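You operate a simulated robot arm through the tools that you are given. There is no shell and no other tool.

You are at the controls of a simulated robot arm. One attempt, no reset.

Task
Rinse the dirty sleeve in the drip pan with the scoop cup.
Fine: Tip all the cup's water over it, slowly, till it is clean. Cup and sleeve go back where they stood; spill nothing. Set down upright: sleeve, scoop cup.
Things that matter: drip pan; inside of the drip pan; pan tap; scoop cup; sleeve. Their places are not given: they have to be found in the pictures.

Only the result counts: the job must be done as asked and must still hold three seconds after the hand-in. Knocking over, shifting, dropping, spilling or breaking anything else fails it.

Robot
A 7-joint arm with a two-finger parallel gripper, fixed in place. Base frame: the origin is at the foot of the arm, x ahead of it, y to its left, z up; the work surface is at about z = 0. Lengths are in mm, angles in rad, forces in N, time in s.
With the tool pointing down near the work surface it reaches from about 260 to 680 mm from the base axis. Its first joint turns from -2.897 to 2.897 rad. Payload 2.5 kg.
Tool frame: the origin (TCP) lies between the finger pads and is the grasp point; the fingertips stand 30 mm ahead of it; z points along the fingers, y is the line along which they close. The gripper opens to 94 mm. The fingers are 28 mm wide and 10 mm thick; the gripper's body (50 by 96 mm) begins 55 mm behind the TCP.
Orientation is told as [roll, pitch, yaw] about the base's x, y, z axes, in that order, counted from this pose: with the fingers straight down and closing along the base's y, the tool's x points along the base's -x, its y along +y and its z along -z.

Tools
- The arm moves only by the tool arm_command. Its argument "increments" is a list of rows, each a list of 6 numbers: the shift along the tool's x, y, z in units of 30 mm (1.0 is 30 mm), then the turn, a rotation vector about the tool's x, y, z in units of 4 degrees (1.0 is 4 degrees). In form: [[x, y, z, wx, wy, wz], ...]. A call has 1 to 20 rows; each row shifts and turns the commanded pose from where the row before left it, along the tool's axes as they then stand. "hand" is the finger opening in cm, from 0 to 9.4, set as the call begins (left out, the last holds). A call with a number of a shift or a turn outside -1 to 1 is refused whole. A row lasts 0.2 s, in which the tool goes at most 50 mm and 0.15 rad; a call with a longer step from one row to the next is refused whole, and so is a gripper value outside its range. A pose out of reach is approached as far as the arm can. The call stops where the force on the tool passes 90 N (or 10 N more than at its start, if that is more) or the arm is blocked; 0.2 s more then pass. The fingers move at their own pace (about 72 mm/s each) and stop on an object; they squeeze with about 28 N. The grip force told is the motor's: it shows also when the fingers shut on nothing. Time passes only in rows, and 0.2 s behind the last, so rows that do not move let the fingers close. The reply holds the time, the measured pose of the TCP, the force on the tool along the base axes, the opening and the grip force, in the units named above and with some noise, with the torque about the TCP (base axes, N m) and any sound that the robot's microphone picked up, and new pictures: "views" is both (left out), scene, wrist or none.
- Cameras (640 x 400 px; columns grow to the right, rows downward): "scene" is fixed at [396.9, 637.3, 716.8]; the picture's right is [-1.00, 0.10, 0.00], its down [0.05, 0.54, -0.84] and it looks along [-0.08, -0.83, -0.55] (base axes); focal length 352 px, centre (320, 200). "wrist" rides on the gripper at [76, 14, -102] in the tool frame; the picture's right is [-0.18, 0.98, 0.00], its down [-0.75, -0.14, -0.64] and it looks along [-0.63, -0.12, 0.77] (tool axes); focal length 243 px, centre (320, 200).
- pixel_to_xyz(camera, pixels): for up to 12 pixels [column, row] of the newest picture of that camera ("zoom" is the newest enlarged one), the place [x, y, z] in the base frame of the surface seen there, good to about 2 mm, but the place of the scene camera against the robot may be out by one fixed shift of up to 25 mm in any direction. The clock stands still meanwhile.
- enlarge(camera, box): a new picture of the part [left, top, right, bottom] of that camera's present view, enlarged. The clock stands still meanwhile.
- finish_job(): hands the job in; it is judged then, once.

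Unless the task says otherwise, let go and move clear before handing in.

The tools are called after "Emit:" by a JSON object that holds its "method" and its "body". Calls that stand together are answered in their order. arm_command: Moves the arm, as the interface text tells. Its arguments: {"type":"object","properties":{"increments":{"type":"array"},"hand":{"type":"number"},"views":{"type":"string","enum":["both","scene","wrist","none"]}},"required":["increments"]} The other tools are called the same way: pixel_to_xyz (camera, pixels) gives the place of the surface under pixels of a picture; enlarge (camera, box) takes an enlarged picture of a part of a camera's view; finish_job () hands the job in.

At the start:

```text
t: 0.0
ee_pos: [234.3, -274.8, 470.3]
ee_rot: [-0.001, 0.0, 0.001]
force: [0.1, -0.2, -0.1]
torque: [0.0, -0.01, 0.01]
gripper_width: 94.3
grasp_force: 0.1
```

scene: 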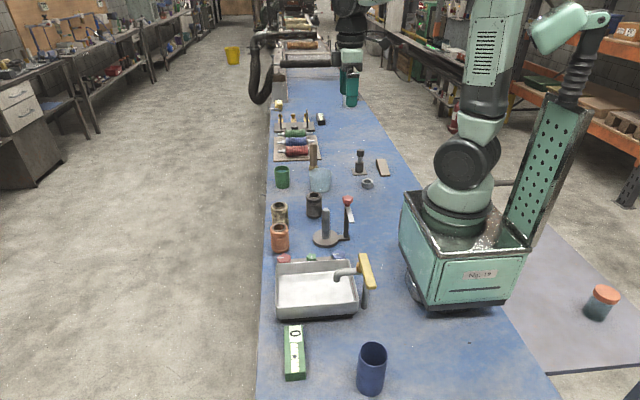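
wrist: 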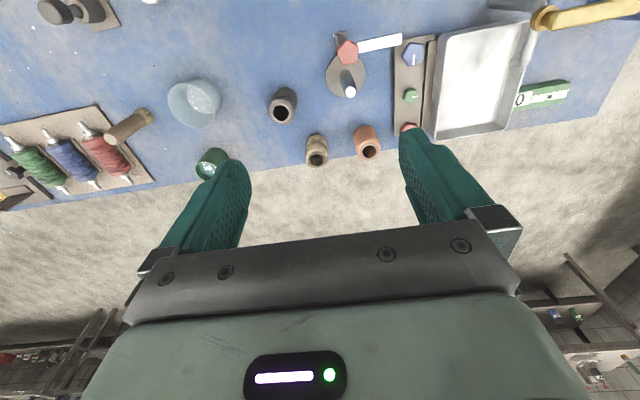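

The scene picture shows the pan with its tap near (315,288), several cylindrical sleeves near (280,215), (280,238) and (314,205), and cups near (282,177), (320,180) and (371,368). I'll enlarge these areas to tell which is which.

Emit:
{"method": "enlarge", "body": {"camera": "scene", "box": [250, 150, 410, 250]}}

Emit:
{"method": "enlarge", "body": {"camera": "scene", "box": [250, 240, 410, 340]}}

Emit:
{"method": "enlarge", "body": {"camera": "scene", "box": [250, 300, 410, 400]}}

Emit:
{"method": "enlarge", "body": {"camera": "wrist", "box": [150, 20, 450, 207]}}

```text
4.00 times, centred on (330, 200) of scene
```

zoom: 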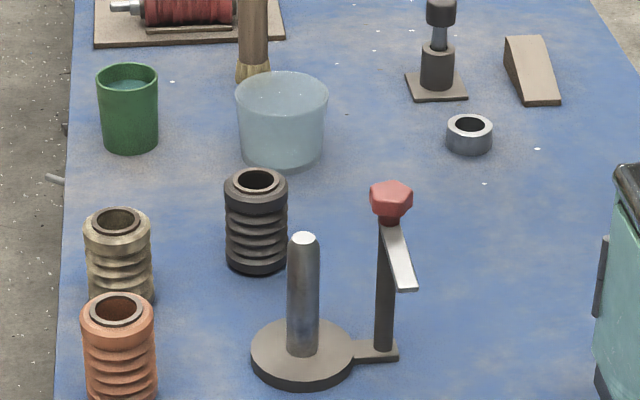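

```text
4.00 times, centred on (330, 290) of scene
```

zoom: 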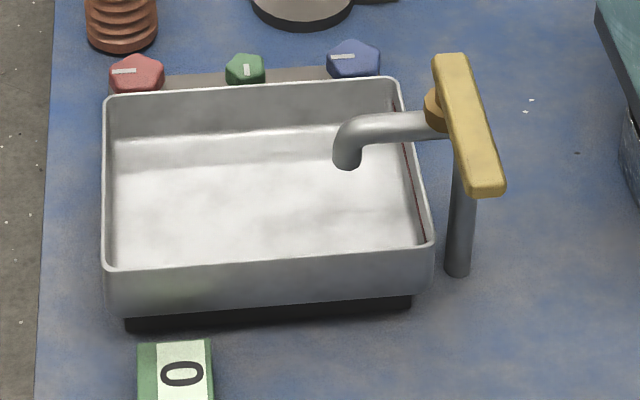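

```text
4.00 times, centred on (330, 350) of scene
```

zoom: 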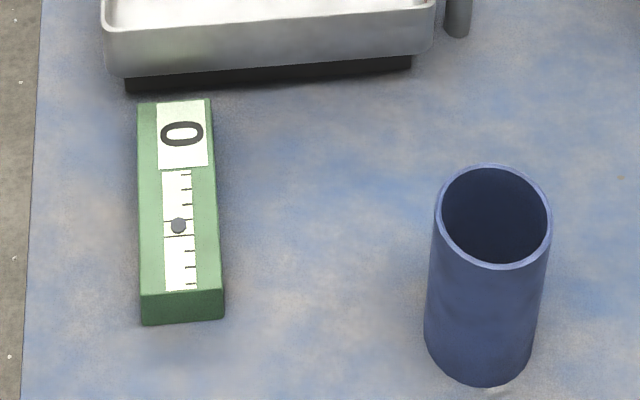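

```text
2.13 times, centred on (300, 114) of wrist
```

zoom: 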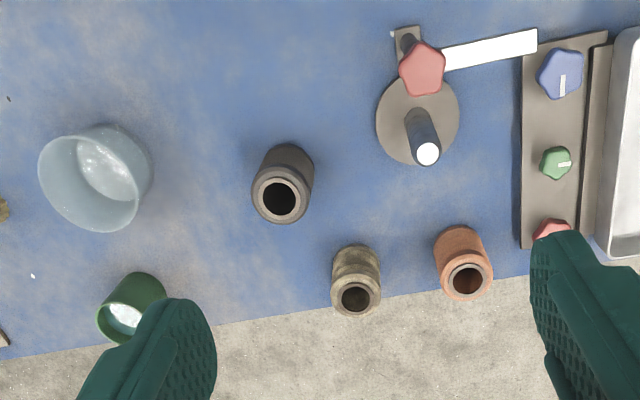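

The enlarged pictures show three sleeves (khaki, black, copper) and a green cup that seems to hold water, next to a pale bowl. I'll look closer at the sleeves and the vessels to tell the dirty one and the water-bearing cup.

Emit:
{"method": "enlarge", "body": {"camera": "scene", "box": [264, 185, 328, 225]}}

Emit:
{"method": "enlarge", "body": {"camera": "scene", "box": [260, 215, 324, 255]}}

Emit:
{"method": "enlarge", "body": {"camera": "scene", "box": [268, 155, 332, 195]}}

Emit:
{"method": "enlarge", "body": {"camera": "wrist", "box": [260, 80, 400, 168]}}

Emit:
{"method": "enlarge", "body": {"camera": "wrist", "box": [150, 70, 310, 170]}}

```text
10.00 times, centred on (296, 205) of scene
```

zoom: 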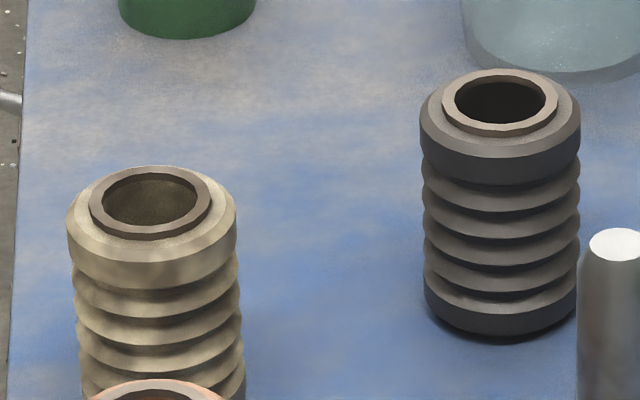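

```text
10.00 times, centred on (292, 235) of scene
```

zoom: 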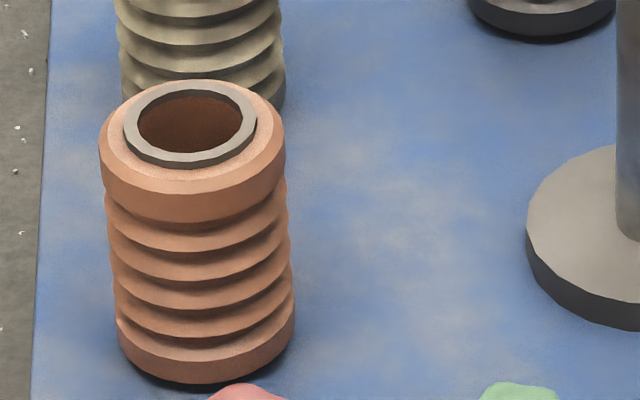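

```text
10.00 times, centred on (300, 175) of scene
```

zoom: 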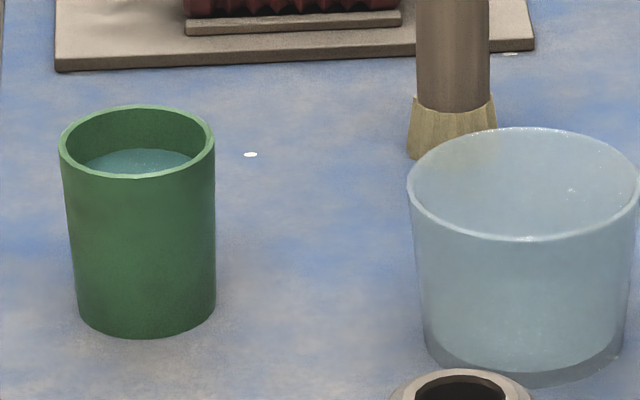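

```text
4.55 times, centred on (330, 124) of wrist
```

zoom: 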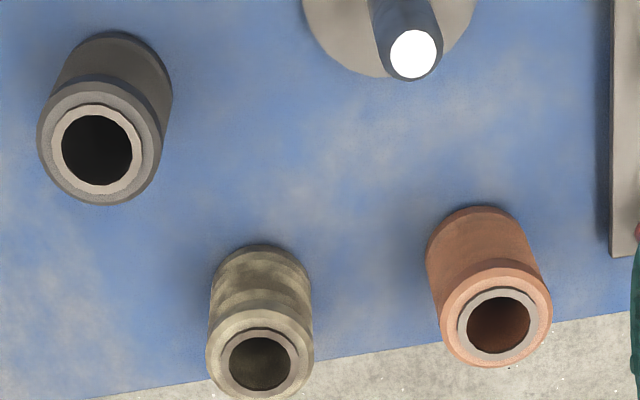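

```text
4.00 times, centred on (230, 120) of wrist
```

zoom: 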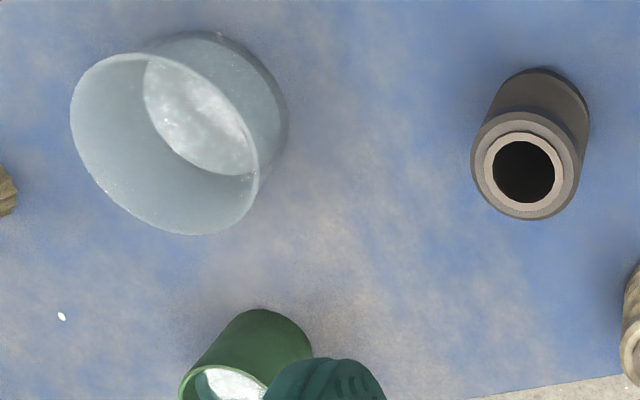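

The khaki sleeve has mottled grime (the dirty one) and the green cup holds water (the scoop cup). Now I'll measure positions with both cameras to estimate the scene camera's shift.

Emit:
{"method": "pixel_to_xyz", "body": {"camera": "wrist", "pixels": [[317, 150], [282, 105], [368, 145], [349, 91], [347, 48], [520, 30], [440, 60], [432, 136], [505, 130], [480, 80], [411, 52], [195, 100]]}}

Emit:
{"method": "pixel_to_xyz", "body": {"camera": "scene", "pixels": [[325, 210], [348, 200], [277, 264], [350, 260], [357, 308], [277, 308], [315, 290], [337, 281], [365, 270], [363, 305], [281, 185], [279, 214]]}}

Emit:
{"method": "pixel_to_xyz", "body": {"camera": "wrist", "pixels": [[345, 62], [393, 43], [430, 38], [395, 130], [317, 140], [317, 158], [309, 153], [325, 153], [208, 165], [220, 155], [549, 16], [537, 95]]}}

```text
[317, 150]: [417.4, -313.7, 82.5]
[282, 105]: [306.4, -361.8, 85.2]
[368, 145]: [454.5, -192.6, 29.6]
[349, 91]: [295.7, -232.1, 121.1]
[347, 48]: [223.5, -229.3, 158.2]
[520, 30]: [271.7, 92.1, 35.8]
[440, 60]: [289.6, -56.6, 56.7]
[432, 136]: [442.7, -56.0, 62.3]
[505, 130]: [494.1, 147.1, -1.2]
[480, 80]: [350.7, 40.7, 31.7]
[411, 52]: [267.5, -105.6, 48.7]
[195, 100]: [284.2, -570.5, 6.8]
```

```text
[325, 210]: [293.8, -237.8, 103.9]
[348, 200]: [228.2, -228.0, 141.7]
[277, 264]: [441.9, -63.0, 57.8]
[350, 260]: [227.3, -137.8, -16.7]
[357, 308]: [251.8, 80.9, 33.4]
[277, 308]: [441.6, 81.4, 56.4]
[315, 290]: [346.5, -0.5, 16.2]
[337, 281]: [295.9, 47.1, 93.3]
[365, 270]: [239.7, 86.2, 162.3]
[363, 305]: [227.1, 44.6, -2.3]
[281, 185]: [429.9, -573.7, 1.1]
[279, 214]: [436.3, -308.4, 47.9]
```

```text
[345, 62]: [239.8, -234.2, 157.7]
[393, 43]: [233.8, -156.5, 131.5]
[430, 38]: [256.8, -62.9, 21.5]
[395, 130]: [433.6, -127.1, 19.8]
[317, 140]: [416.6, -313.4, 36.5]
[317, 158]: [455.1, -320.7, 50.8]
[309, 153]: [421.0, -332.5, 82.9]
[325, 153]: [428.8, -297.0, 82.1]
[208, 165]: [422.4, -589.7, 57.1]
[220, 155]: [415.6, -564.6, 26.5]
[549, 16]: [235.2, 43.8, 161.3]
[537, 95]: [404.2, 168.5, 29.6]
```

The dirty khaki sleeve sits around (430,-315) and the green water cup around (430,-580), far out in reach. I'll move the wrist camera over towards the cup for a precise view.

Emit:
{"method": "arm_command", "body": {"increments": [[0.04, -0.98, 0.6, 0, 0, 0], [0.04, -0.98, 0.6, 0, 0, 0], [0.04, -0.98, 0.6, 0, 0, 0], [0.04, -0.98, 0.6, 0, 0, 0], [0.04, -0.98, 0.6, 0, 0, 0], [0.04, -0.98, 0.6, 0, 0, 0], [0.04, -0.98, 0.6, 0, 0, 0], [0.04, -0.98, 0.6, 0, 0, 0], [0, 0, 0, 0, 0, 0]], "hand": 9.4}}

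```text
t: 2.0
ee_pos: [223.2, -507.6, 328.6]
ee_rot: [-0.001, 0.001, 0.0]
force: [0.1, -0.1, 0.3]
torque: [-0.01, 0.0, -0.02]
gripper_width: 93.9
grasp_force: 0.0
```

scene: 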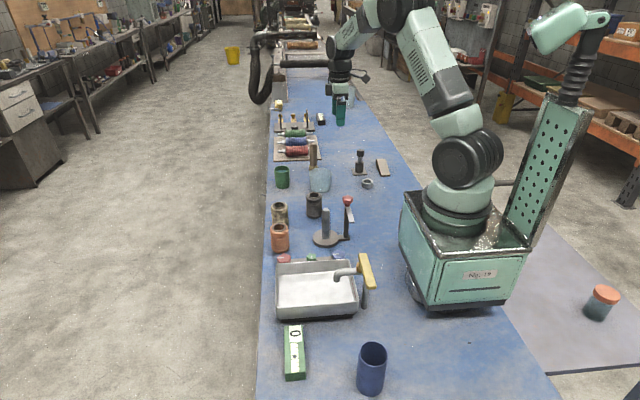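
wrist: 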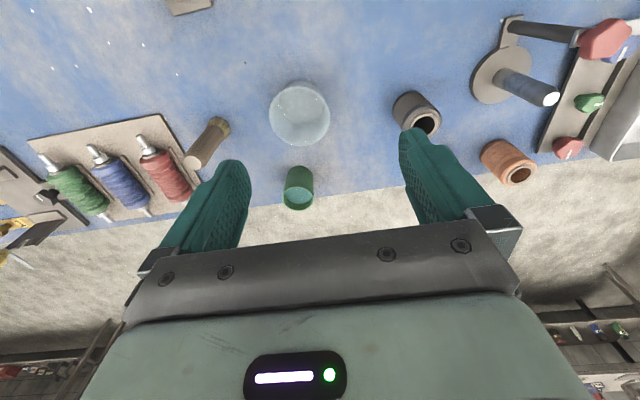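

The cup is now clearly visible in the wrist picture at about (299,190). I'll enlarge it and measure rim, water and base.

Emit:
{"method": "enlarge", "body": {"camera": "wrist", "box": [250, 150, 350, 212]}}

Emit:
{"method": "pixel_to_xyz", "body": {"camera": "wrist", "pixels": [[299, 196], [299, 209], [285, 199], [313, 199], [299, 172], [299, 180], [287, 180], [311, 180], [299, 163], [330, 170], [260, 180], [299, 203]]}}

Emit:
{"method": "pixel_to_xyz", "body": {"camera": "scene", "pixels": [[282, 166], [282, 172], [275, 168], [289, 168], [282, 180], [282, 187], [282, 169], [320, 170], [320, 191], [262, 180], [290, 190], [300, 195]]}}

```text
6.40 times, centred on (300, 181) of wrist
```

zoom: 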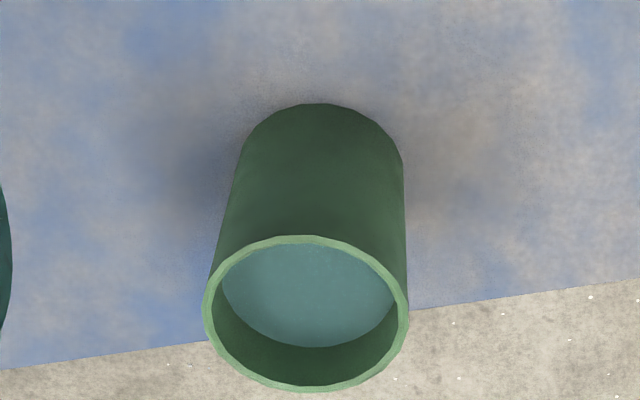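

```text
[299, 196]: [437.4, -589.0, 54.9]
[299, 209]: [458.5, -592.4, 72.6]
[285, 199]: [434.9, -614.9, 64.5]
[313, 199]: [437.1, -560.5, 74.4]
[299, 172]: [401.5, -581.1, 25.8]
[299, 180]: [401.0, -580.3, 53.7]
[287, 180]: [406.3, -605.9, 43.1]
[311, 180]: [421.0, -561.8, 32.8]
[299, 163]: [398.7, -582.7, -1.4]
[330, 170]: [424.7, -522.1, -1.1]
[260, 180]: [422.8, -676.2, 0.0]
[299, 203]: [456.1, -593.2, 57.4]
```

```text
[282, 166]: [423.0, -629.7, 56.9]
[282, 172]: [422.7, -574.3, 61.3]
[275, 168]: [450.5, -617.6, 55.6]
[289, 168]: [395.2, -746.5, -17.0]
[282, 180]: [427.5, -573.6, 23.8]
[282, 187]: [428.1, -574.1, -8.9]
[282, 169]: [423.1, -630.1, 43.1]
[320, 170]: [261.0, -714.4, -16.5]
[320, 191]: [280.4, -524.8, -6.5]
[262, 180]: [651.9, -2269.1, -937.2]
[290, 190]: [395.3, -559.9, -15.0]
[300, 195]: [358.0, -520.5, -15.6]
```

The cup is centred near (430,-588), about 57 mm wide, rim at z≈74, water at z≈55, table at z≈-1; the scene camera reads about 15 mm low in y and z. Next I'll go back to look at the dirty sleeve and pan for precise positions.

Emit:
{"method": "arm_command", "body": {"increments": [[0.02, 0.975, 0.12, 0, 0, 0], [0.02, 0.975, 0.12, 0, 0, 0], [0.02, 0.975, 0.12, 0, 0, 0], [0.02, 0.975, 0.12, 0, 0, 0], [0.02, 0.975, 0.12, 0, 0, 0], [0.02, 0.975, 0.12, 0, 0, 0], [0.02, 0.975, 0.12, 0, 0, 0], [0.02, 0.975, 0.12, 0, 0, 0], [0, 0, 0, 0, 0, 0]], "views": "wrist"}}

```text
t: 4.0
ee_pos: [216.9, -277.1, 294.5]
ee_rot: [0.0, -0.001, 0.001]
force: [-1.1, -0.7, -0.8]
torque: [0.01, 0.02, -0.01]
gripper_width: 94.1
grasp_force: 0.1
```

wrist: 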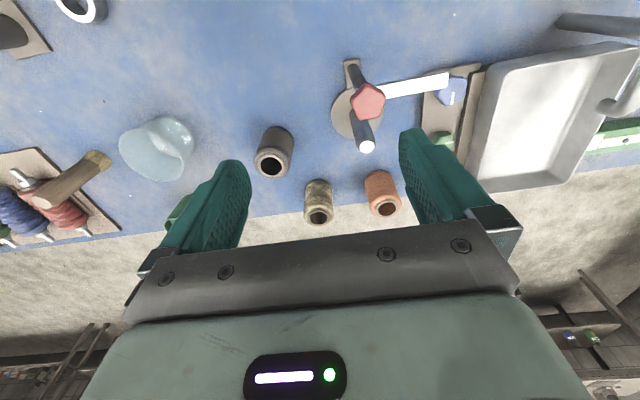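

Emit:
{"method": "enlarge", "body": {"camera": "wrist", "box": [250, 110, 410, 230]}}

Emit:
{"method": "pixel_to_xyz", "body": {"camera": "wrist", "pixels": [[318, 183], [318, 195], [318, 204], [305, 214], [332, 214], [318, 222], [309, 196], [328, 196], [310, 206], [326, 206], [274, 172], [383, 205]]}}

```text
3.33 times, centred on (330, 170) of wrist
```

zoom: 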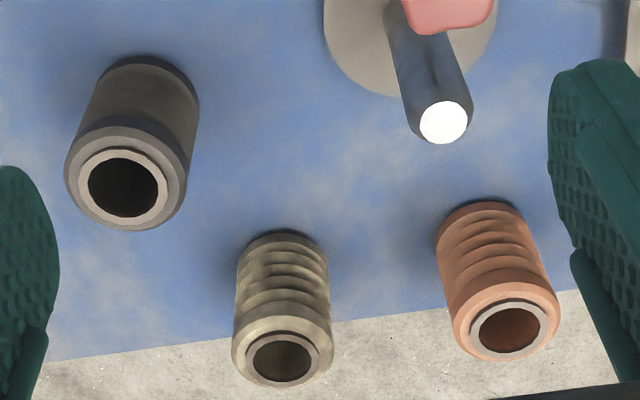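

```text
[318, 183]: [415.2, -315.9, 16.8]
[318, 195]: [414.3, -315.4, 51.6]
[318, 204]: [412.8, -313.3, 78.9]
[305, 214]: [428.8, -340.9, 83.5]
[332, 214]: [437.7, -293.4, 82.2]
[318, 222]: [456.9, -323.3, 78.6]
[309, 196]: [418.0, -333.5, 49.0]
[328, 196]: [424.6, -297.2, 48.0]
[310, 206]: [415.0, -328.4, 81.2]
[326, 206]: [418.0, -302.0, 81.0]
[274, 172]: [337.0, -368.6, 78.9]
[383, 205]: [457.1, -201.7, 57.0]
```

The dirty sleeve's top ring is around (283,360) in the zoom. I'll measure finer points on the zoom for centre and radius, and check the black sleeve too.

Emit:
{"method": "enlarge", "body": {"camera": "wrist", "box": [286, 170, 350, 232]}}

```text
6.45 times, centred on (318, 201) of wrist
```

zoom: 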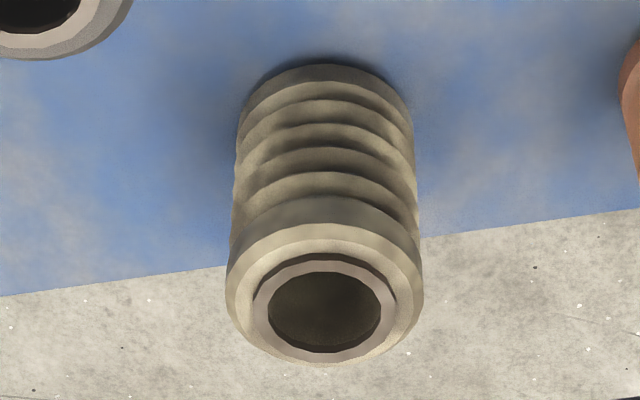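

Emit:
{"method": "pixel_to_xyz", "body": {"camera": "zoom", "pixels": [[255, 308], [395, 308], [324, 260], [326, 358], [230, 295], [420, 285], [324, 232], [237, 180], [414, 180], [324, 75], [324, 210], [326, 310]]}}

```text
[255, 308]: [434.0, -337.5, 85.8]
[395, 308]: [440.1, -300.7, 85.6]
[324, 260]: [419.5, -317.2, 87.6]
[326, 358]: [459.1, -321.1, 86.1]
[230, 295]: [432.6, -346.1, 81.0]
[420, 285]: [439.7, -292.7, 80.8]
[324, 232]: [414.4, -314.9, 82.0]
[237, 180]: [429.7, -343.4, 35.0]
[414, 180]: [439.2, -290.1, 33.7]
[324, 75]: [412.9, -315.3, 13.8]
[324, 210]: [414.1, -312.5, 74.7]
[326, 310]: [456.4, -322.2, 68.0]
```

The dirty sleeve is centred at about (439,-319), 54 mm across, 86 mm tall. Now I'll raise and shift to view the pan and tap from above.

Emit:
{"method": "arm_command", "body": {"increments": [[-0.18, 0.82, -0.6, 0, 0, 0], [-0.18, 0.82, -0.6, 0, 0, 0], [-0.18, 0.82, -0.6, 0, 0, 0], [-0.18, 0.82, -0.6, 0, 0, 0], [-0.18, 0.82, -0.6, 0, 0, 0], [-0.18, 0.82, -0.6, 0, 0, 0], [-0.18, 0.82, -0.6, 0, 0, 0], [-0.18, 0.82, -0.6, 0, 0, 0], [0, 0, 0, 0, 0, 0]], "views": "both"}}

```text
t: 6.2
ee_pos: [266.4, -80.0, 403.3]
ee_rot: [0.028, 0.135, 0.001]
force: [0.3, -0.2, 1.1]
torque: [-0.01, -0.02, -0.03]
gripper_width: 93.9
grasp_force: 0.2
stopped in row 9: the arm was blocked; the commanded pose is now the measured one
```

scene: 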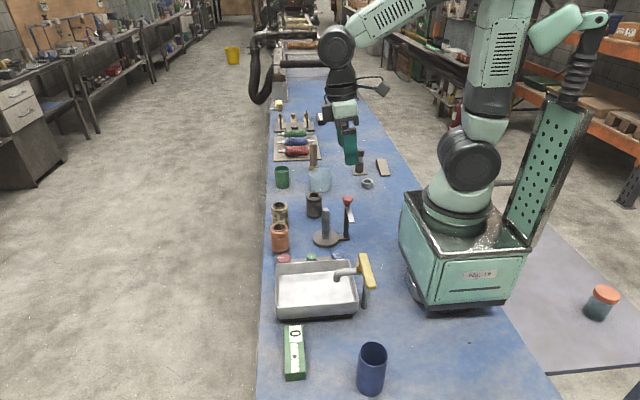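
wrist: 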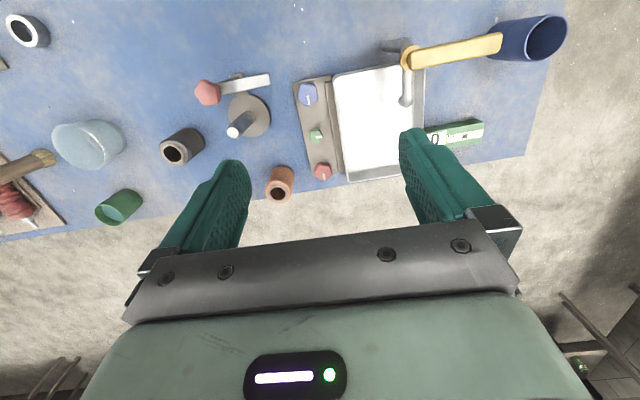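

The arm hit a joint limit this close in and high, so the pose is slightly tilted, but the wrist picture now shows the whole pan at (330-425, 60-180) and the tap at (405,70). I'll measure the pan here.

Emit:
{"method": "enlarge", "body": {"camera": "wrist", "box": [290, 30, 482, 190]}}

Emit:
{"method": "pixel_to_xyz", "body": {"camera": "wrist", "pixels": [[336, 75], [424, 66], [347, 181], [345, 100], [380, 100], [360, 140], [405, 102], [406, 85], [408, 55], [500, 45], [460, 54], [430, 48]]}}

```text
2.50 times, centred on (386, 110) of wrist
```

zoom: 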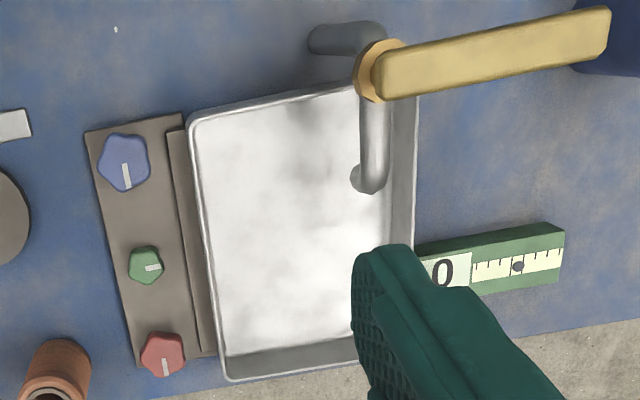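

```text
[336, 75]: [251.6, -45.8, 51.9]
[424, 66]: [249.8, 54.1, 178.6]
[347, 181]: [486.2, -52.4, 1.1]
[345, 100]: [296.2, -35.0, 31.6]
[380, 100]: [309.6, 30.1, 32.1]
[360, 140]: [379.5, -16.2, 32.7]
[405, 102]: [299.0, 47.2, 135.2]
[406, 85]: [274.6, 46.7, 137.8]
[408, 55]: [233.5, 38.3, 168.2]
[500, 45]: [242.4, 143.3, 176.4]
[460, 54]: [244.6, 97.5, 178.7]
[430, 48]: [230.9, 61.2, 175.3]
```

Emit:
{"method": "pixel_to_xyz", "body": {"camera": "zoom", "pixels": [[193, 122], [228, 378], [350, 372], [416, 110], [412, 200], [395, 180], [389, 230], [224, 350], [345, 338], [205, 250], [215, 250], [340, 90]]}}

Emit:
{"method": "pixel_to_xyz", "body": {"camera": "scene", "pixels": [[277, 264], [349, 260], [357, 302], [277, 308], [278, 275], [352, 272], [355, 300], [279, 305], [315, 265], [290, 280], [315, 280], [340, 295]]}}

```text
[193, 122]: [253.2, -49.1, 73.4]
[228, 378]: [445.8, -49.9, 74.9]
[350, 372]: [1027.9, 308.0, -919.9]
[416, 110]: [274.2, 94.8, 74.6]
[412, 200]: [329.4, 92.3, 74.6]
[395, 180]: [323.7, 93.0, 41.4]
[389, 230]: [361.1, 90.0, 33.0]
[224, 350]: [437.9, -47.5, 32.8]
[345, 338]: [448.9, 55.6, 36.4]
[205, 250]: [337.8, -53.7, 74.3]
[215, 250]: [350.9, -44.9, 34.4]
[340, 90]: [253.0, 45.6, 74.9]
```

```text
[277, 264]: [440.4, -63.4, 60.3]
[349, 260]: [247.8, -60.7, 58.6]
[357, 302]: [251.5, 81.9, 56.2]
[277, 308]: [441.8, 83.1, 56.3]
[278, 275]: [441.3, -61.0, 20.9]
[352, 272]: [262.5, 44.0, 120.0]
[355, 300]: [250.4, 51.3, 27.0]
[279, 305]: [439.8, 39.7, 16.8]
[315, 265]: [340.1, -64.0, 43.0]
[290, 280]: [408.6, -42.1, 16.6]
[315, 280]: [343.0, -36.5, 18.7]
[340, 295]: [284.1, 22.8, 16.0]
```

Pan: rim z≈74, floor z≈32.5, inside x 256–446, y −47–93; spout tip near (300,47,135), tap handle at z≈178. I'll square the tool up away from the limit and then rehearse the pour orientation empty-handed.

Emit:
{"method": "arm_command", "body": {"increments": [[-0.7, 0, 0.7, 0.08, -0.39, 0], [-0.7, 0, 0.7, 0.08, -0.39, 0], [-0.7, 0, 0.7, 0.08, -0.39, 0], [-0.7, 0, 0.7, 0.08, -0.39, 0], [-0.7, 0, 0.7, 0.08, -0.39, 0], [0, 0, 0, 0, 0, 0]], "views": "none"}}

```text
t: 7.6
ee_pos: [362.0, -80.1, 293.6]
ee_rot: [-0.003, -0.013, -0.002]
force: [0.2, 0.2, -0.6]
torque: [-0.01, -0.01, 0.03]
gripper_width: 94.1
grasp_force: 0.0
```

The tool is square at (362,-80,294). I'll yaw it by -90° (so it can later tilt towards -y), 20 rows of 4°.

Emit:
{"method": "arm_command", "body": {"increments": [[0, 0, 0, 0, 0, 1], [0, 0, 0, 0, 0, 1], [0, 0, 0, 0, 0, 1], [0, 0, 0, 0, 0, 1], [0, 0, 0, 0, 0, 1], [0, 0, 0, 0, 0, 1], [0, 0, 0, 0, 0, 1], [0, 0, 0, 0, 0, 1], [0, 0, 0, 0, 0, 1], [0, 0, 0, 0, 0, 1], [0, 0, 0, 0, 0, 1], [0, 0, 0, 0, 0, 1], [0, 0, 0, 0, 0, 1], [0, 0, 0, 0, 0, 1], [0, 0, 0, 0, 0, 1], [0, 0, 0, 0, 0, 1], [0, 0, 0, 0, 0, 1], [0, 0, 0, 0, 0, 1], [0, 0, 0, 0, 0, 1], [0, 0, 0, 0, 0, 1]], "views": "both"}}

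```text
t: 11.8
ee_pos: [364.2, -78.3, 295.7]
ee_rot: [0.012, -0.003, -1.398]
force: [0.6, -0.8, 0.6]
torque: [0.04, -0.01, 0.02]
gripper_width: 94.1
grasp_force: 0.0
```

scene: 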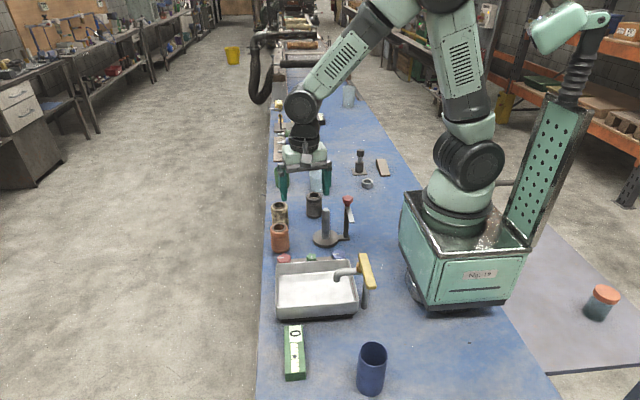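
wrist: 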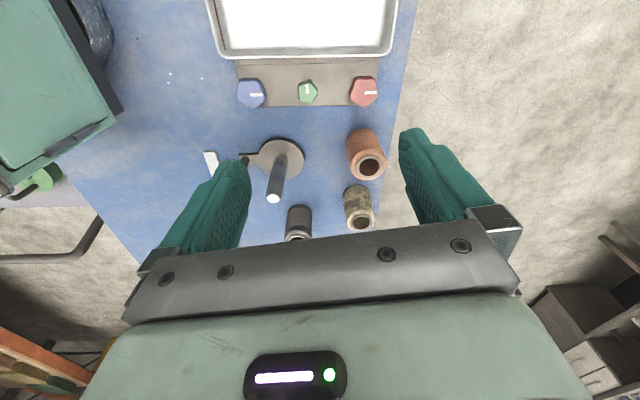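

The yaw works freely. I'll finish it to -90°, go over the pan to (385,57,250) and tilt 40° towards -y — the "cup upright" pose of the rehearsal.

Emit:
{"method": "arm_command", "body": {"increments": [[0, 0, 0, 0, 0, 0.82], [0, 0, 0, 0, 0, 0.82], [0, 0, 0, 0, 0, 0.83], [0.75, 0.117, 0.25, 0, 0, 0], [0.75, 0.117, 0.25, 0, 0, 0], [0.75, 0.117, 0.25, 0, 0, 0], [0.75, 0.117, 0.25, 0, 0, 0], [0.75, 0.117, 0.25, 0, 0, 0], [0.75, 0.117, 0.25, 0, 0, 0], [0, 0, 0, 0, -1, 0], [0, 0, 0, 0, -1, 0], [0, 0, 0, 0, -1, 0], [0, 0, 0, 0, -1, 0], [0, 0, 0, 0, -1, 0], [0, 0, 0, 0, -1, 0], [0, 0, 0, 0, -1, 0], [0, 0, 0, 0, -1, 0], [0, 0, 0, 0, -1, 0], [0, 0, 0, 0, -1, 0], [0, 0, 0, 0, 0, 0]], "views": "both"}}

```text
t: 16.0
ee_pos: [385.7, 57.3, 251.5]
ee_rot: [0.017, -0.701, -1.58]
force: [-0.7, 0.1, 0.3]
torque: [-0.02, -0.04, 0.01]
gripper_width: 93.8
grasp_force: 0.1
```

scene: 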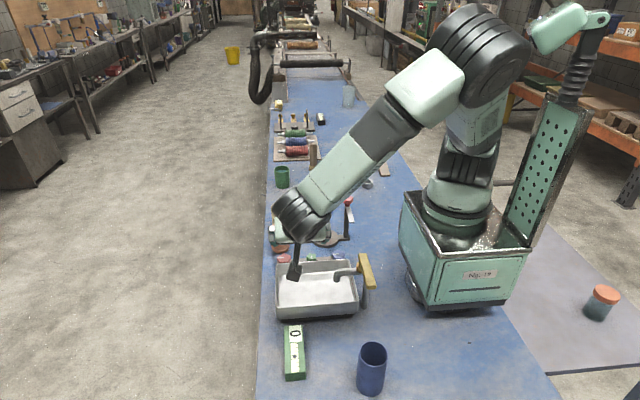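
wrist: 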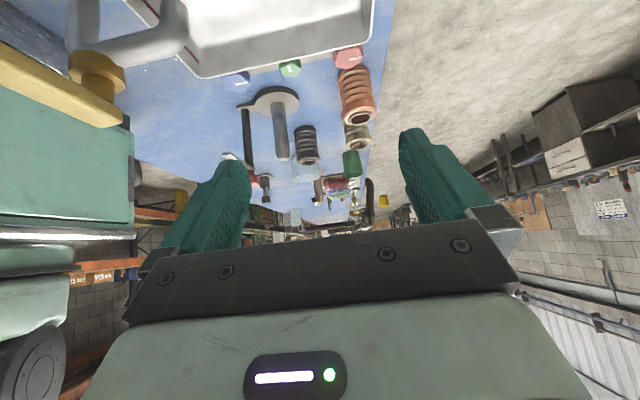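

The upright-cup pose (pitch -0.70) is reached without trouble. Now I rehearse the pour rotation: 20 rows of +4° about the tool's y, going to +40° the other way.

Emit:
{"method": "arm_command", "body": {"increments": [[0, 0, 0, 0, 1, 0], [0, 0, 0, 0, 1, 0], [0, 0, 0, 0, 1, 0], [0, 0, 0, 0, 1, 0], [0, 0, 0, 0, 1, 0], [0, 0, 0, 0, 1, 0], [0, 0, 0, 0, 1, 0], [0, 0, 0, 0, 1, 0], [0, 0, 0, 0, 1, 0], [0, 0, 0, 0, 1, 0], [0, 0, 0, 0, 1, 0], [0, 0, 0, 0, 1, 0], [0, 0, 0, 0, 1, 0], [0, 0, 0, 0, 1, 0], [0, 0, 0, 0, 1, 0], [0, 0, 0, 0, 1, 0], [0, 0, 0, 0, 1, 0], [0, 0, 0, 0, 1, 0], [0, 0, 0, 0, 1, 0], [0, 0, 0, 0, 1, 0]], "views": "scene"}}

Emit:
{"method": "arm_command", "body": {"increments": [[0, 0, 0, 0, 1, 0], [0, 0, 0, 0, 1, 0], [0, 0, 0, 0, 1, 0], [0, 0, 0, 0, 1, 0], [0, 0, 0, 0, 1, 0], [0, 0, 0, 0, 1, 0], [0, 0, 0, 0, 1, 0], [0, 0, 0, 0, 1, 0], [0, 0, 0, 0, 1, 0], [0, 0, 0, 0, 1, 0], [0, 0, 0, 0, 0, 0]], "views": "both"}}

```text
t: 20.2
ee_pos: [385.6, 56.9, 250.8]
ee_rot: [0.018, 0.698, -1.559]
force: [0.5, 1.0, -0.2]
torque: [-0.01, -0.01, 0.0]
gripper_width: 94.0
grasp_force: 0.1
```

scene: 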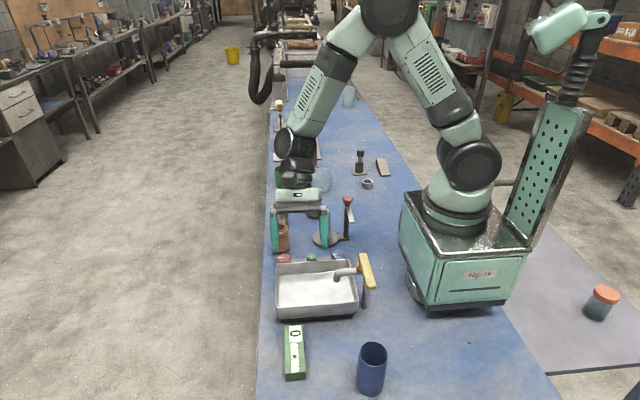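

```text
t: 22.6
ee_pos: [386.6, 57.5, 250.6]
ee_rot: [0.074, 1.393, -1.496]
force: [-0.3, 0.9, 0.2]
torque: [-0.02, 0.0, 0.02]
gripper_width: 94.0
grasp_force: 0.1
```

scene: 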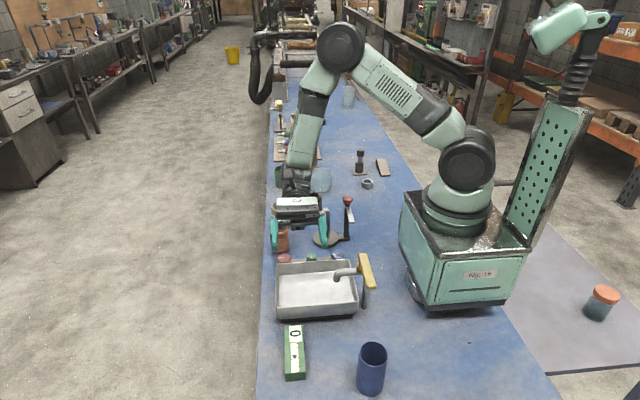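
wrist: 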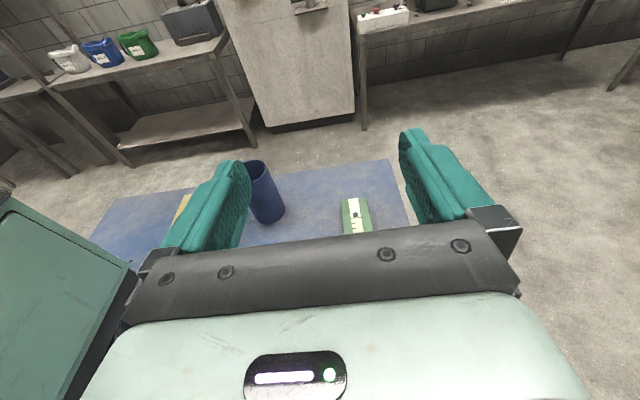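

The whole pour range from -40° to +80° works at the pan. I'll rotate back to tool-down, then go above the dirty sleeve with this same yaw.

Emit:
{"method": "arm_command", "body": {"increments": [[0, 0, 0, 0, -1, 0], [0, 0, 0, 0, -1, 0], [0, 0, 0, 0, -1, 0], [0, 0, 0, 0, -1, 0], [0, 0, 0, 0, -1, 0], [0, 0, 0, 0, -1, 0], [0, 0, 0, 0, -1, 0], [0, 0, 0, 0, -1, 0], [0, 0, 0, 0, -1, 0], [0, 0, 0, 0, -1, 0], [0, 0, 0, 0, -1, 0], [0, 0, 0, 0, -1, 0], [0, 0, 0, 0, -1, 0], [0, 0, 0, 0, -1, 0], [0, 0, 0, 0, -1, 0], [0, 0, 0, 0, -1, 0], [0, 0, 0, 0, -1, 0], [0, 0, 0, 0, -1, 0], [0, 0, 0, 0, -1, 0], [0, 0, 0, 0, -1, 0]], "views": "none"}}

Emit:
{"method": "arm_command", "body": {"increments": [[-0.95, 0.136, 0.1, 0, 0, 0], [-0.95, 0.136, 0.1, 0, 0, 0], [-0.95, 0.136, 0.1, 0, 0, 0], [-0.95, 0.136, 0.1, 0, 0, 0], [-0.95, 0.136, 0.1, 0, 0, 0], [-0.95, 0.136, 0.1, 0, 0, 0], [-0.95, 0.136, 0.1, 0, 0, 0], [-0.95, 0.136, 0.1, 0, 0, 0], [-0.95, 0.136, 0.1, 0, 0, 0], [-0.95, 0.136, 0.1, 0, 0, 0], [-0.95, 0.136, 0.1, 0, 0, 0], [-0.95, 0.136, 0.1, 0, 0, 0], [-0.95, 0.136, 0.1, 0, 0, 0], [0, 0, 0, 0, 0, 0], [0, 0, 0, 0, 0, 0]], "views": "both"}}

```text
t: 26.8
ee_pos: [385.7, 55.9, 250.7]
ee_rot: [0.013, -0.005, -1.568]
force: [-0.1, 0.3, -0.1]
torque: [0.0, 0.01, 0.01]
gripper_width: 93.8
grasp_force: 0.1
```

```text
t: 30.0
ee_pos: [440.5, -311.6, 212.0]
ee_rot: [0.011, -0.001, -1.569]
force: [0.0, 0.3, -0.5]
torque: [-0.03, 0.04, -0.01]
gripper_width: 93.9
grasp_force: 0.1
```

scene: 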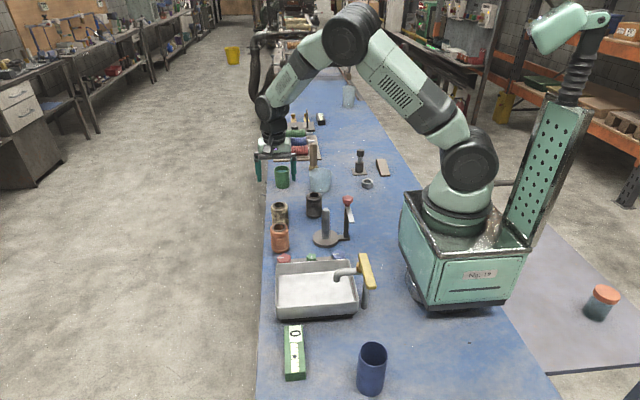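
wrist: 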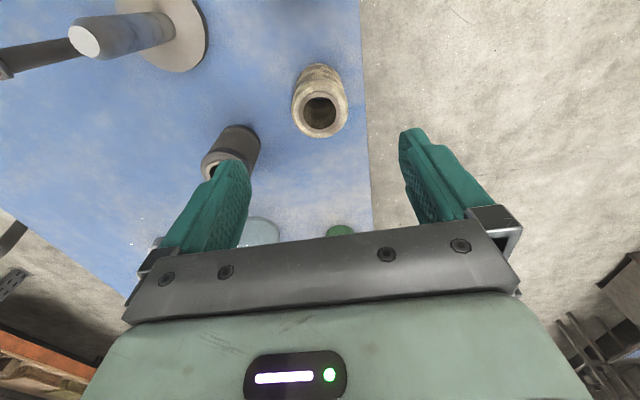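

I'm above the dirty sleeve, seen at (320,100) between the fingers. I'll measure its rim to fix the centre precisely before descending.

Emit:
{"method": "enlarge", "body": {"camera": "wrist", "box": [280, 55, 360, 145]}}

```text
4.44 times, centred on (320, 100) of wrist
```

zoom: 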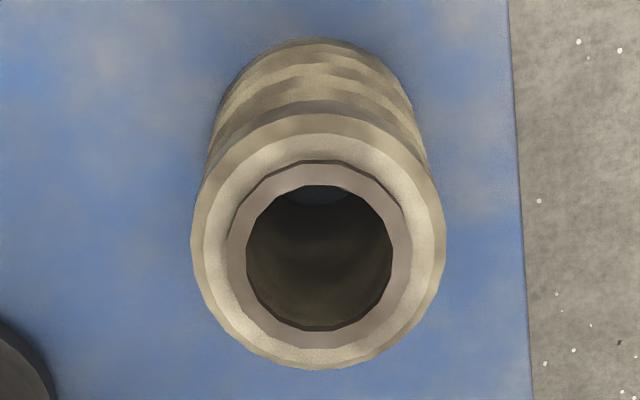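

Emit:
{"method": "pixel_to_xyz", "body": {"camera": "zoom", "pixels": [[240, 255], [400, 255], [319, 176], [319, 340], [205, 250], [433, 250], [319, 130], [319, 362], [190, 240], [446, 240], [318, 42], [318, 195]]}}

```text
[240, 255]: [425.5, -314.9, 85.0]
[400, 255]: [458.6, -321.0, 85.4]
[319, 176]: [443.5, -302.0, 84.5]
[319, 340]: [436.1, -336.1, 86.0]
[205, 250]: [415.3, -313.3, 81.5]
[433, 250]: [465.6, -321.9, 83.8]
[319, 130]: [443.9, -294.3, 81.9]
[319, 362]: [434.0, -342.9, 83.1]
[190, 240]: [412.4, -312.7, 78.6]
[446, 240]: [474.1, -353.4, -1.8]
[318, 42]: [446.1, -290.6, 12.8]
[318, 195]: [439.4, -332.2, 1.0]
```

The sleeve's centre is (440,-318.5). I'll shift 7 mm, square the small tilt, and descend to TCP z≈60 with the fingers open.

Emit:
{"method": "arm_command", "body": {"increments": [[-0.23, -0.02, 0.3, 0.16, 0, 0], [0, 0, 0.5, 0, 0, 0], [0, 0, 0.5, 0, 0, 0], [0, 0, 0.5, 0, 0, 0], [0, 0, 0.5, 0, 0, 0], [0, 0, 0.5, 0, 0, 0], [0, 0, 0.5, 0, 0, 0], [0, 0, 0.5, 0, 0, 0], [0, 0, 0.5, 0, 0, 0], [0, 0, 0.4, 0, 0, 0], [0, 0, 0.3, 0, 0, 0], [0, 0, 0.1, 0, 0, 0], [0, 0, 0, 0, 0, 0], [0, 0, 0, 0, 0, 0]], "hand": 9.4, "views": "both"}}

```text
t: 33.0
ee_pos: [439.9, -320.3, 60.2]
ee_rot: [0.001, -0.002, -1.57]
force: [-0.6, 0.1, 0.5]
torque: [0.02, -0.01, 0.01]
gripper_width: 93.9
grasp_force: 0.0
```

scene: 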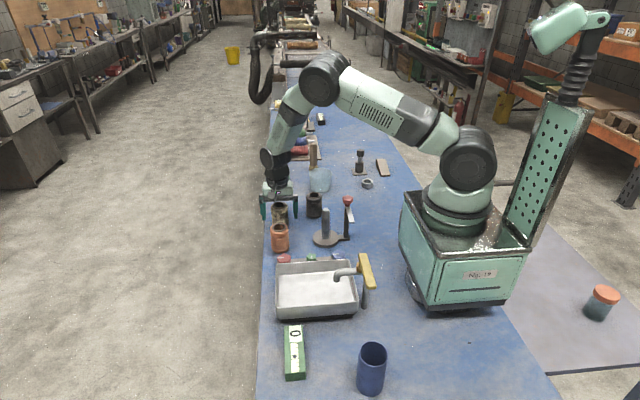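
wrist: 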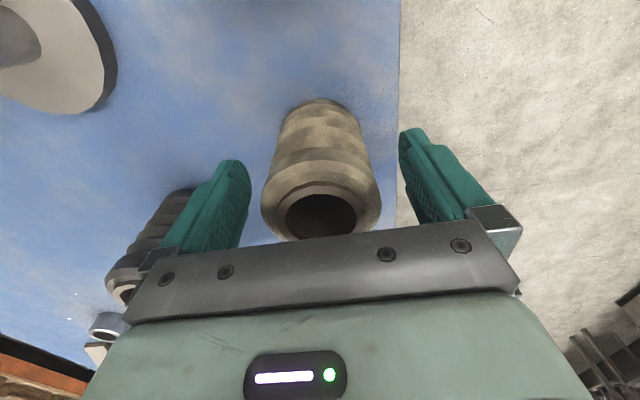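

The sleeve stands centred between the fingers. I'll close the hand on it.

Emit:
{"method": "arm_command", "body": {"increments": [[0, 0, 0, 0, 0, 0], [0, 0, 0, 0, 0, 0], [0, 0, 0, 0, 0, 0], [0, 0, 0, 0, 0, 0], [0, 0, 0, 0, 0, 0]], "hand": 3, "views": "wrist"}}

```text
t: 34.2
ee_pos: [440.1, -320.2, 60.5]
ee_rot: [0.003, -0.001, -1.568]
force: [1.1, -0.8, 1.2]
torque: [-0.01, -0.01, 0.01]
gripper_width: 55.7
grasp_force: 28.2
```

wrist: 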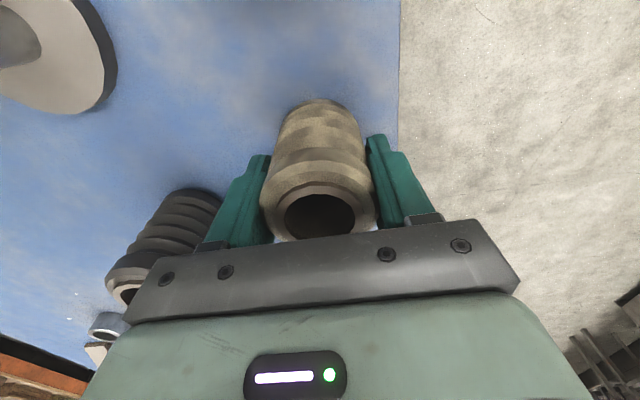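

Gripped at 55.7 mm with 28 N. I'll lift the sleeve straight up about 140 mm.

Emit:
{"method": "arm_command", "body": {"increments": [[0, 0, -0.1, 0, 0, 0], [0, 0, -0.3, 0, 0, 0], [0, 0, -0.5, 0, 0, 0], [0, 0, -0.7, 0, 0, 0], [0, 0, -0.7, 0, 0, 0], [0, 0, -0.7, 0, 0, 0], [0, 0, -0.7, 0, 0, 0], [0, 0, -0.5, 0, 0, 0], [0, 0, -0.3, 0, 0, 0], [0, 0, -0.2, 0, 0, 0], [0, 0, 0, 0, 0, 0]], "views": "both"}}

```text
t: 36.6
ee_pos: [439.8, -321.8, 202.8]
ee_rot: [0.001, -0.002, -1.568]
force: [0.9, 0.3, -1.1]
torque: [-0.01, 0.01, -0.02]
gripper_width: 55.8
grasp_force: 27.8
```

scene: 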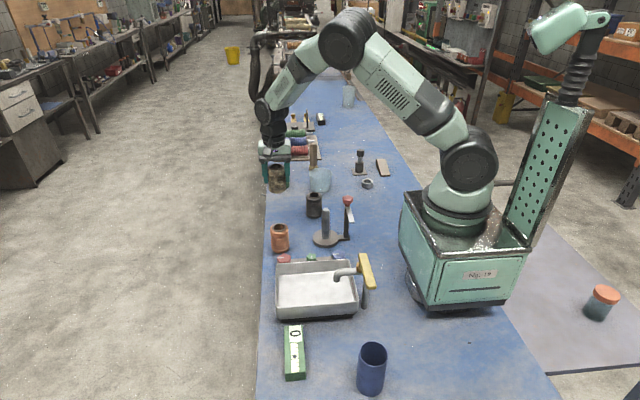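
wrist: 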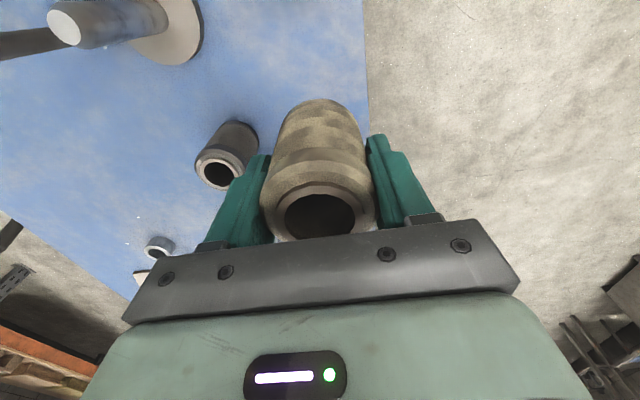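

The sleeve is lifted cleanly. I'll carry it over the pan at z≈203 to (385,22).

Emit:
{"method": "arm_command", "body": {"increments": [[0.4, -0.064, 0, 0, 0, 0], [0.8, -0.128, 0, 0, 0, 0], [0.95, -0.152, 0, 0, 0, 0], [0.95, -0.152, 0, 0, 0, 0], [0.95, -0.152, 0, 0, 0, 0], [0.95, -0.152, 0, 0, 0, 0], [0.95, -0.152, 0, 0, 0, 0], [0.95, -0.152, 0, 0, 0, 0], [0.95, -0.152, 0, 0, 0, 0], [0.95, -0.152, 0, 0, 0, 0], [0.95, -0.152, 0, 0, 0, 0], [0.8, -0.128, 0, 0, 0, 0], [0.6, -0.096, 0, 0, 0, 0], [0.31, -0.05, 0, 0, 0, 0], [0, 0, 0, 0, 0, 0], [0, 0, 0, 0, 0, 0]], "views": "both"}}

```text
t: 40.0
ee_pos: [384.5, 24.7, 200.2]
ee_rot: [0.003, -0.002, -1.57]
force: [-1.1, -0.1, -1.6]
torque: [0.01, 0.0, 0.01]
gripper_width: 55.6
grasp_force: 28.0
```

scene: 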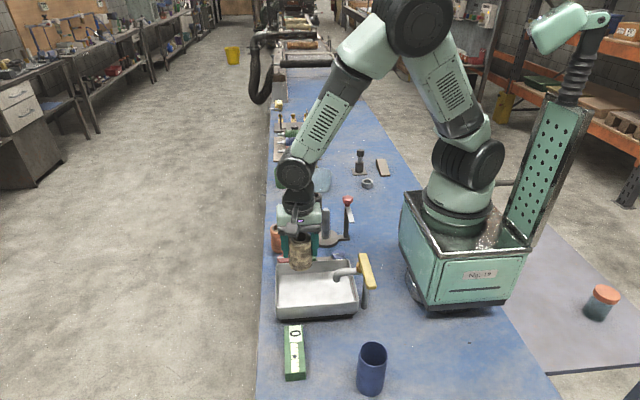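
wrist: 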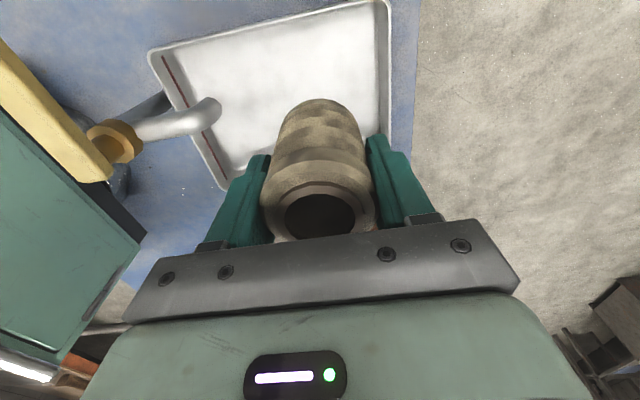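

The sleeve hangs over the pan at (384.5,24.7), clear of the spout. I'll lower it to a few mm above the pan floor.

Emit:
{"method": "arm_command", "body": {"increments": [[0, 0, 0.3, 0, 0, 0], [0, 0, 0.5, 0, 0, 0], [0, 0, 0.5, 0, 0, 0], [0, 0, 0.5, 0, 0, 0], [0, 0, 0.5, 0, 0, 0], [0, 0, 0.5, 0, 0, 0], [0, 0, 0.3, 0, 0, 0], [0, 0, 0.2, 0, 0, 0], [0, 0, 0.1, 0, 0, 0], [0, 0, 0, 0, 0, 0]], "views": "both"}}

```text
t: 42.2
ee_pos: [385.3, 23.4, 97.1]
ee_rot: [0.0, -0.002, -1.572]
force: [0.1, -0.6, -0.8]
torque: [-0.01, 0.02, 0.01]
gripper_width: 55.7
grasp_force: 28.3
```

scene: 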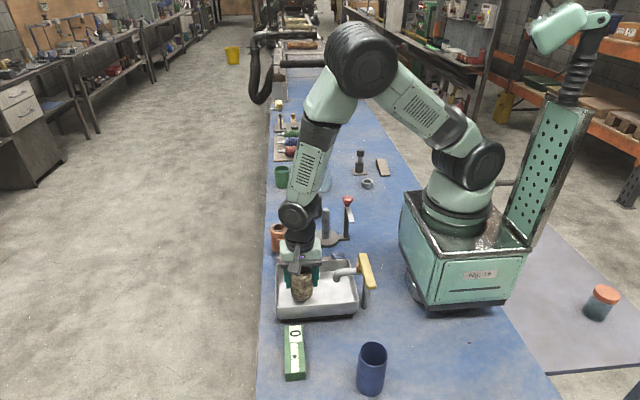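
wrist: 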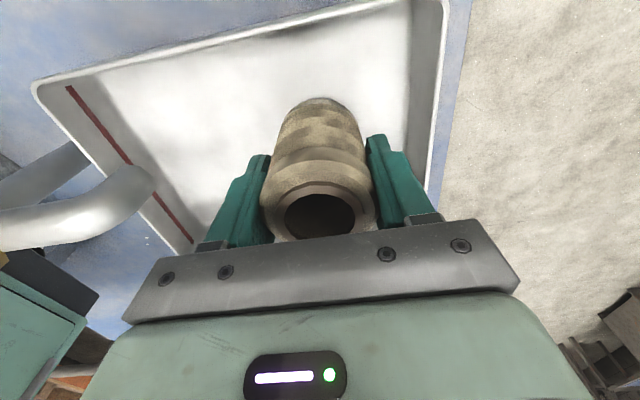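

Nothing touched yet at z=97. I'll creep down 1 mm at a time while watching the force.

Emit:
{"method": "arm_command", "body": {"increments": [[0, 0, 0.04, 0, 0, 0], [0, 0, 0.04, 0, 0, 0], [0, 0, 0.03, 0, 0, 0], [0, 0, 0, 0, 0, 0]], "views": "none"}}

```text
t: 43.2
ee_pos: [385.4, 23.1, 95.5]
ee_rot: [0.002, -0.001, -1.569]
force: [-0.2, -0.7, -1.1]
torque: [-0.01, 0.01, 0.01]
gripper_width: 55.6
grasp_force: 28.4
```

Emit:
{"method": "arm_command", "body": {"increments": [[0, 0, 0.04, 0, 0, 0], [0, 0, 0.03, 0, 0, 0], [0, 0, 0, 0, 0, 0]], "views": "none"}}

```text
t: 44.0
ee_pos: [384.0, 24.5, 92.7]
ee_rot: [0.003, -0.002, -1.572]
force: [-2.9, 0.0, 23.7]
torque: [0.12, 0.61, -0.04]
gripper_width: 56.1
grasp_force: 27.8
```

Contact: 24 N at z=92.7, so the sleeve is standing on the pan floor. I'll ease off 1 mm and then open the fingers to 75 mm.

Emit:
{"method": "arm_command", "body": {"increments": [[0, 0, -0.03, 0, 0, 0], [0, 0, 0, 0, 0, 0]], "views": "none"}}

Emit:
{"method": "arm_command", "body": {"increments": [[0, 0, 0, 0, 0, 0], [0, 0, 0, 0, 0, 0], [0, 0, 0, 0, 0, 0], [0, 0, 0, 0, 0, 0]], "hand": 7.6, "views": "wrist"}}

```text
t: 44.6
ee_pos: [383.6, 22.3, 93.5]
ee_rot: [0.0, -0.006, -1.569]
force: [-0.3, 1.0, -1.0]
torque: [0.03, -0.03, -0.01]
gripper_width: 55.4
grasp_force: 28.2
```

```text
t: 45.6
ee_pos: [384.2, 22.8, 94.1]
ee_rot: [0.002, -0.001, -1.57]
force: [0.3, 0.4, 1.0]
torque: [0.02, -0.01, 0.0]
gripper_width: 75.9
grasp_force: 0.1
```

wrist: 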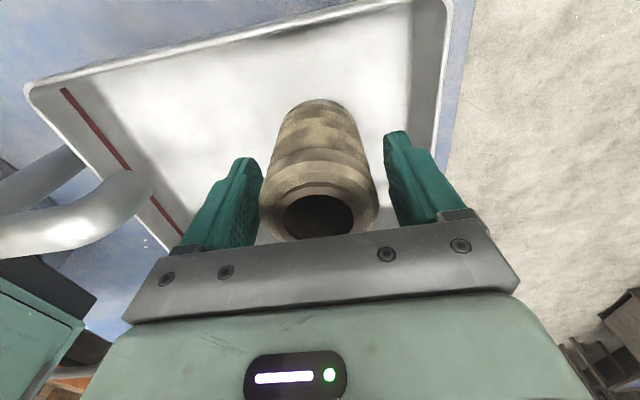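

The sleeve stands free in the pan. I'll raise the hand straight up and check.

Emit:
{"method": "arm_command", "body": {"increments": [[0, 0, -0.3, 0, 0, 0], [0, 0, -0.5, 0, 0, 0], [0, 0, -0.7, 0, 0, 0], [0, 0, -0.8, 0, 0, 0], [0, 0, -0.8, 0, 0, 0], [0, 0, -0.8, 0, 0, 0], [0, 0, -0.5, 0, 0, 0], [0, 0, 0, 0, 0, 0]], "views": "both"}}

```text
t: 47.4
ee_pos: [382.5, 23.6, 225.9]
ee_rot: [0.002, -0.001, -1.568]
force: [1.0, 0.1, -0.1]
torque: [0.04, 0.0, 0.04]
gripper_width: 76.0
grasp_force: 0.0
```

scene: 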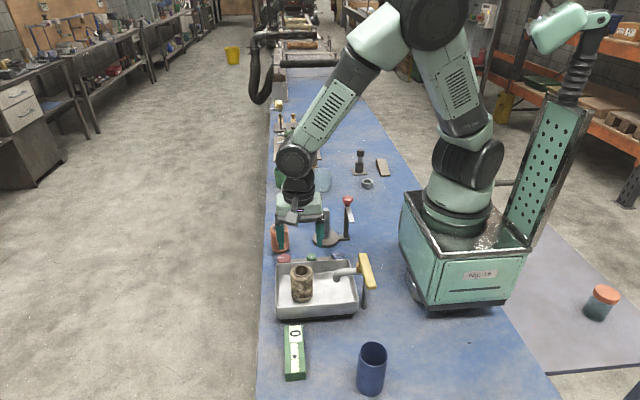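
wrist: 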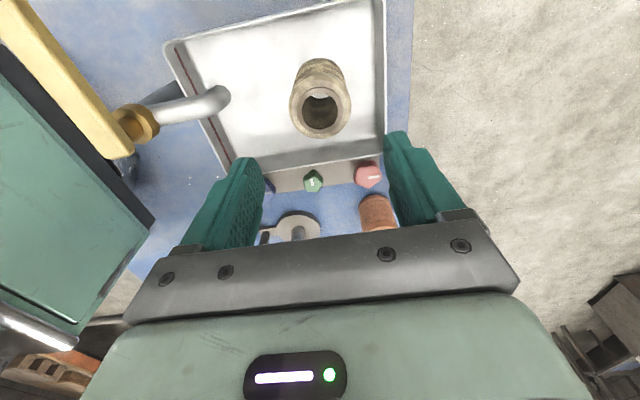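

The sleeve stands upright in the pan at (320,110) of the wrist view. I'll measure its centre for the pour and the later pick-up.

Emit:
{"method": "enlarge", "body": {"camera": "wrist", "box": [280, 50, 360, 145]}}

```text
4.21 times, centred on (320, 98) of wrist
```

zoom: 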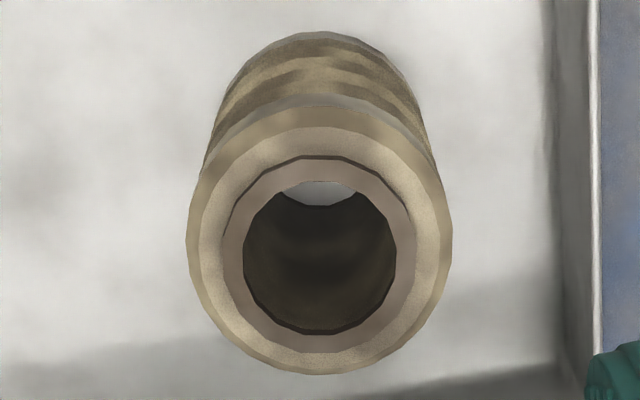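

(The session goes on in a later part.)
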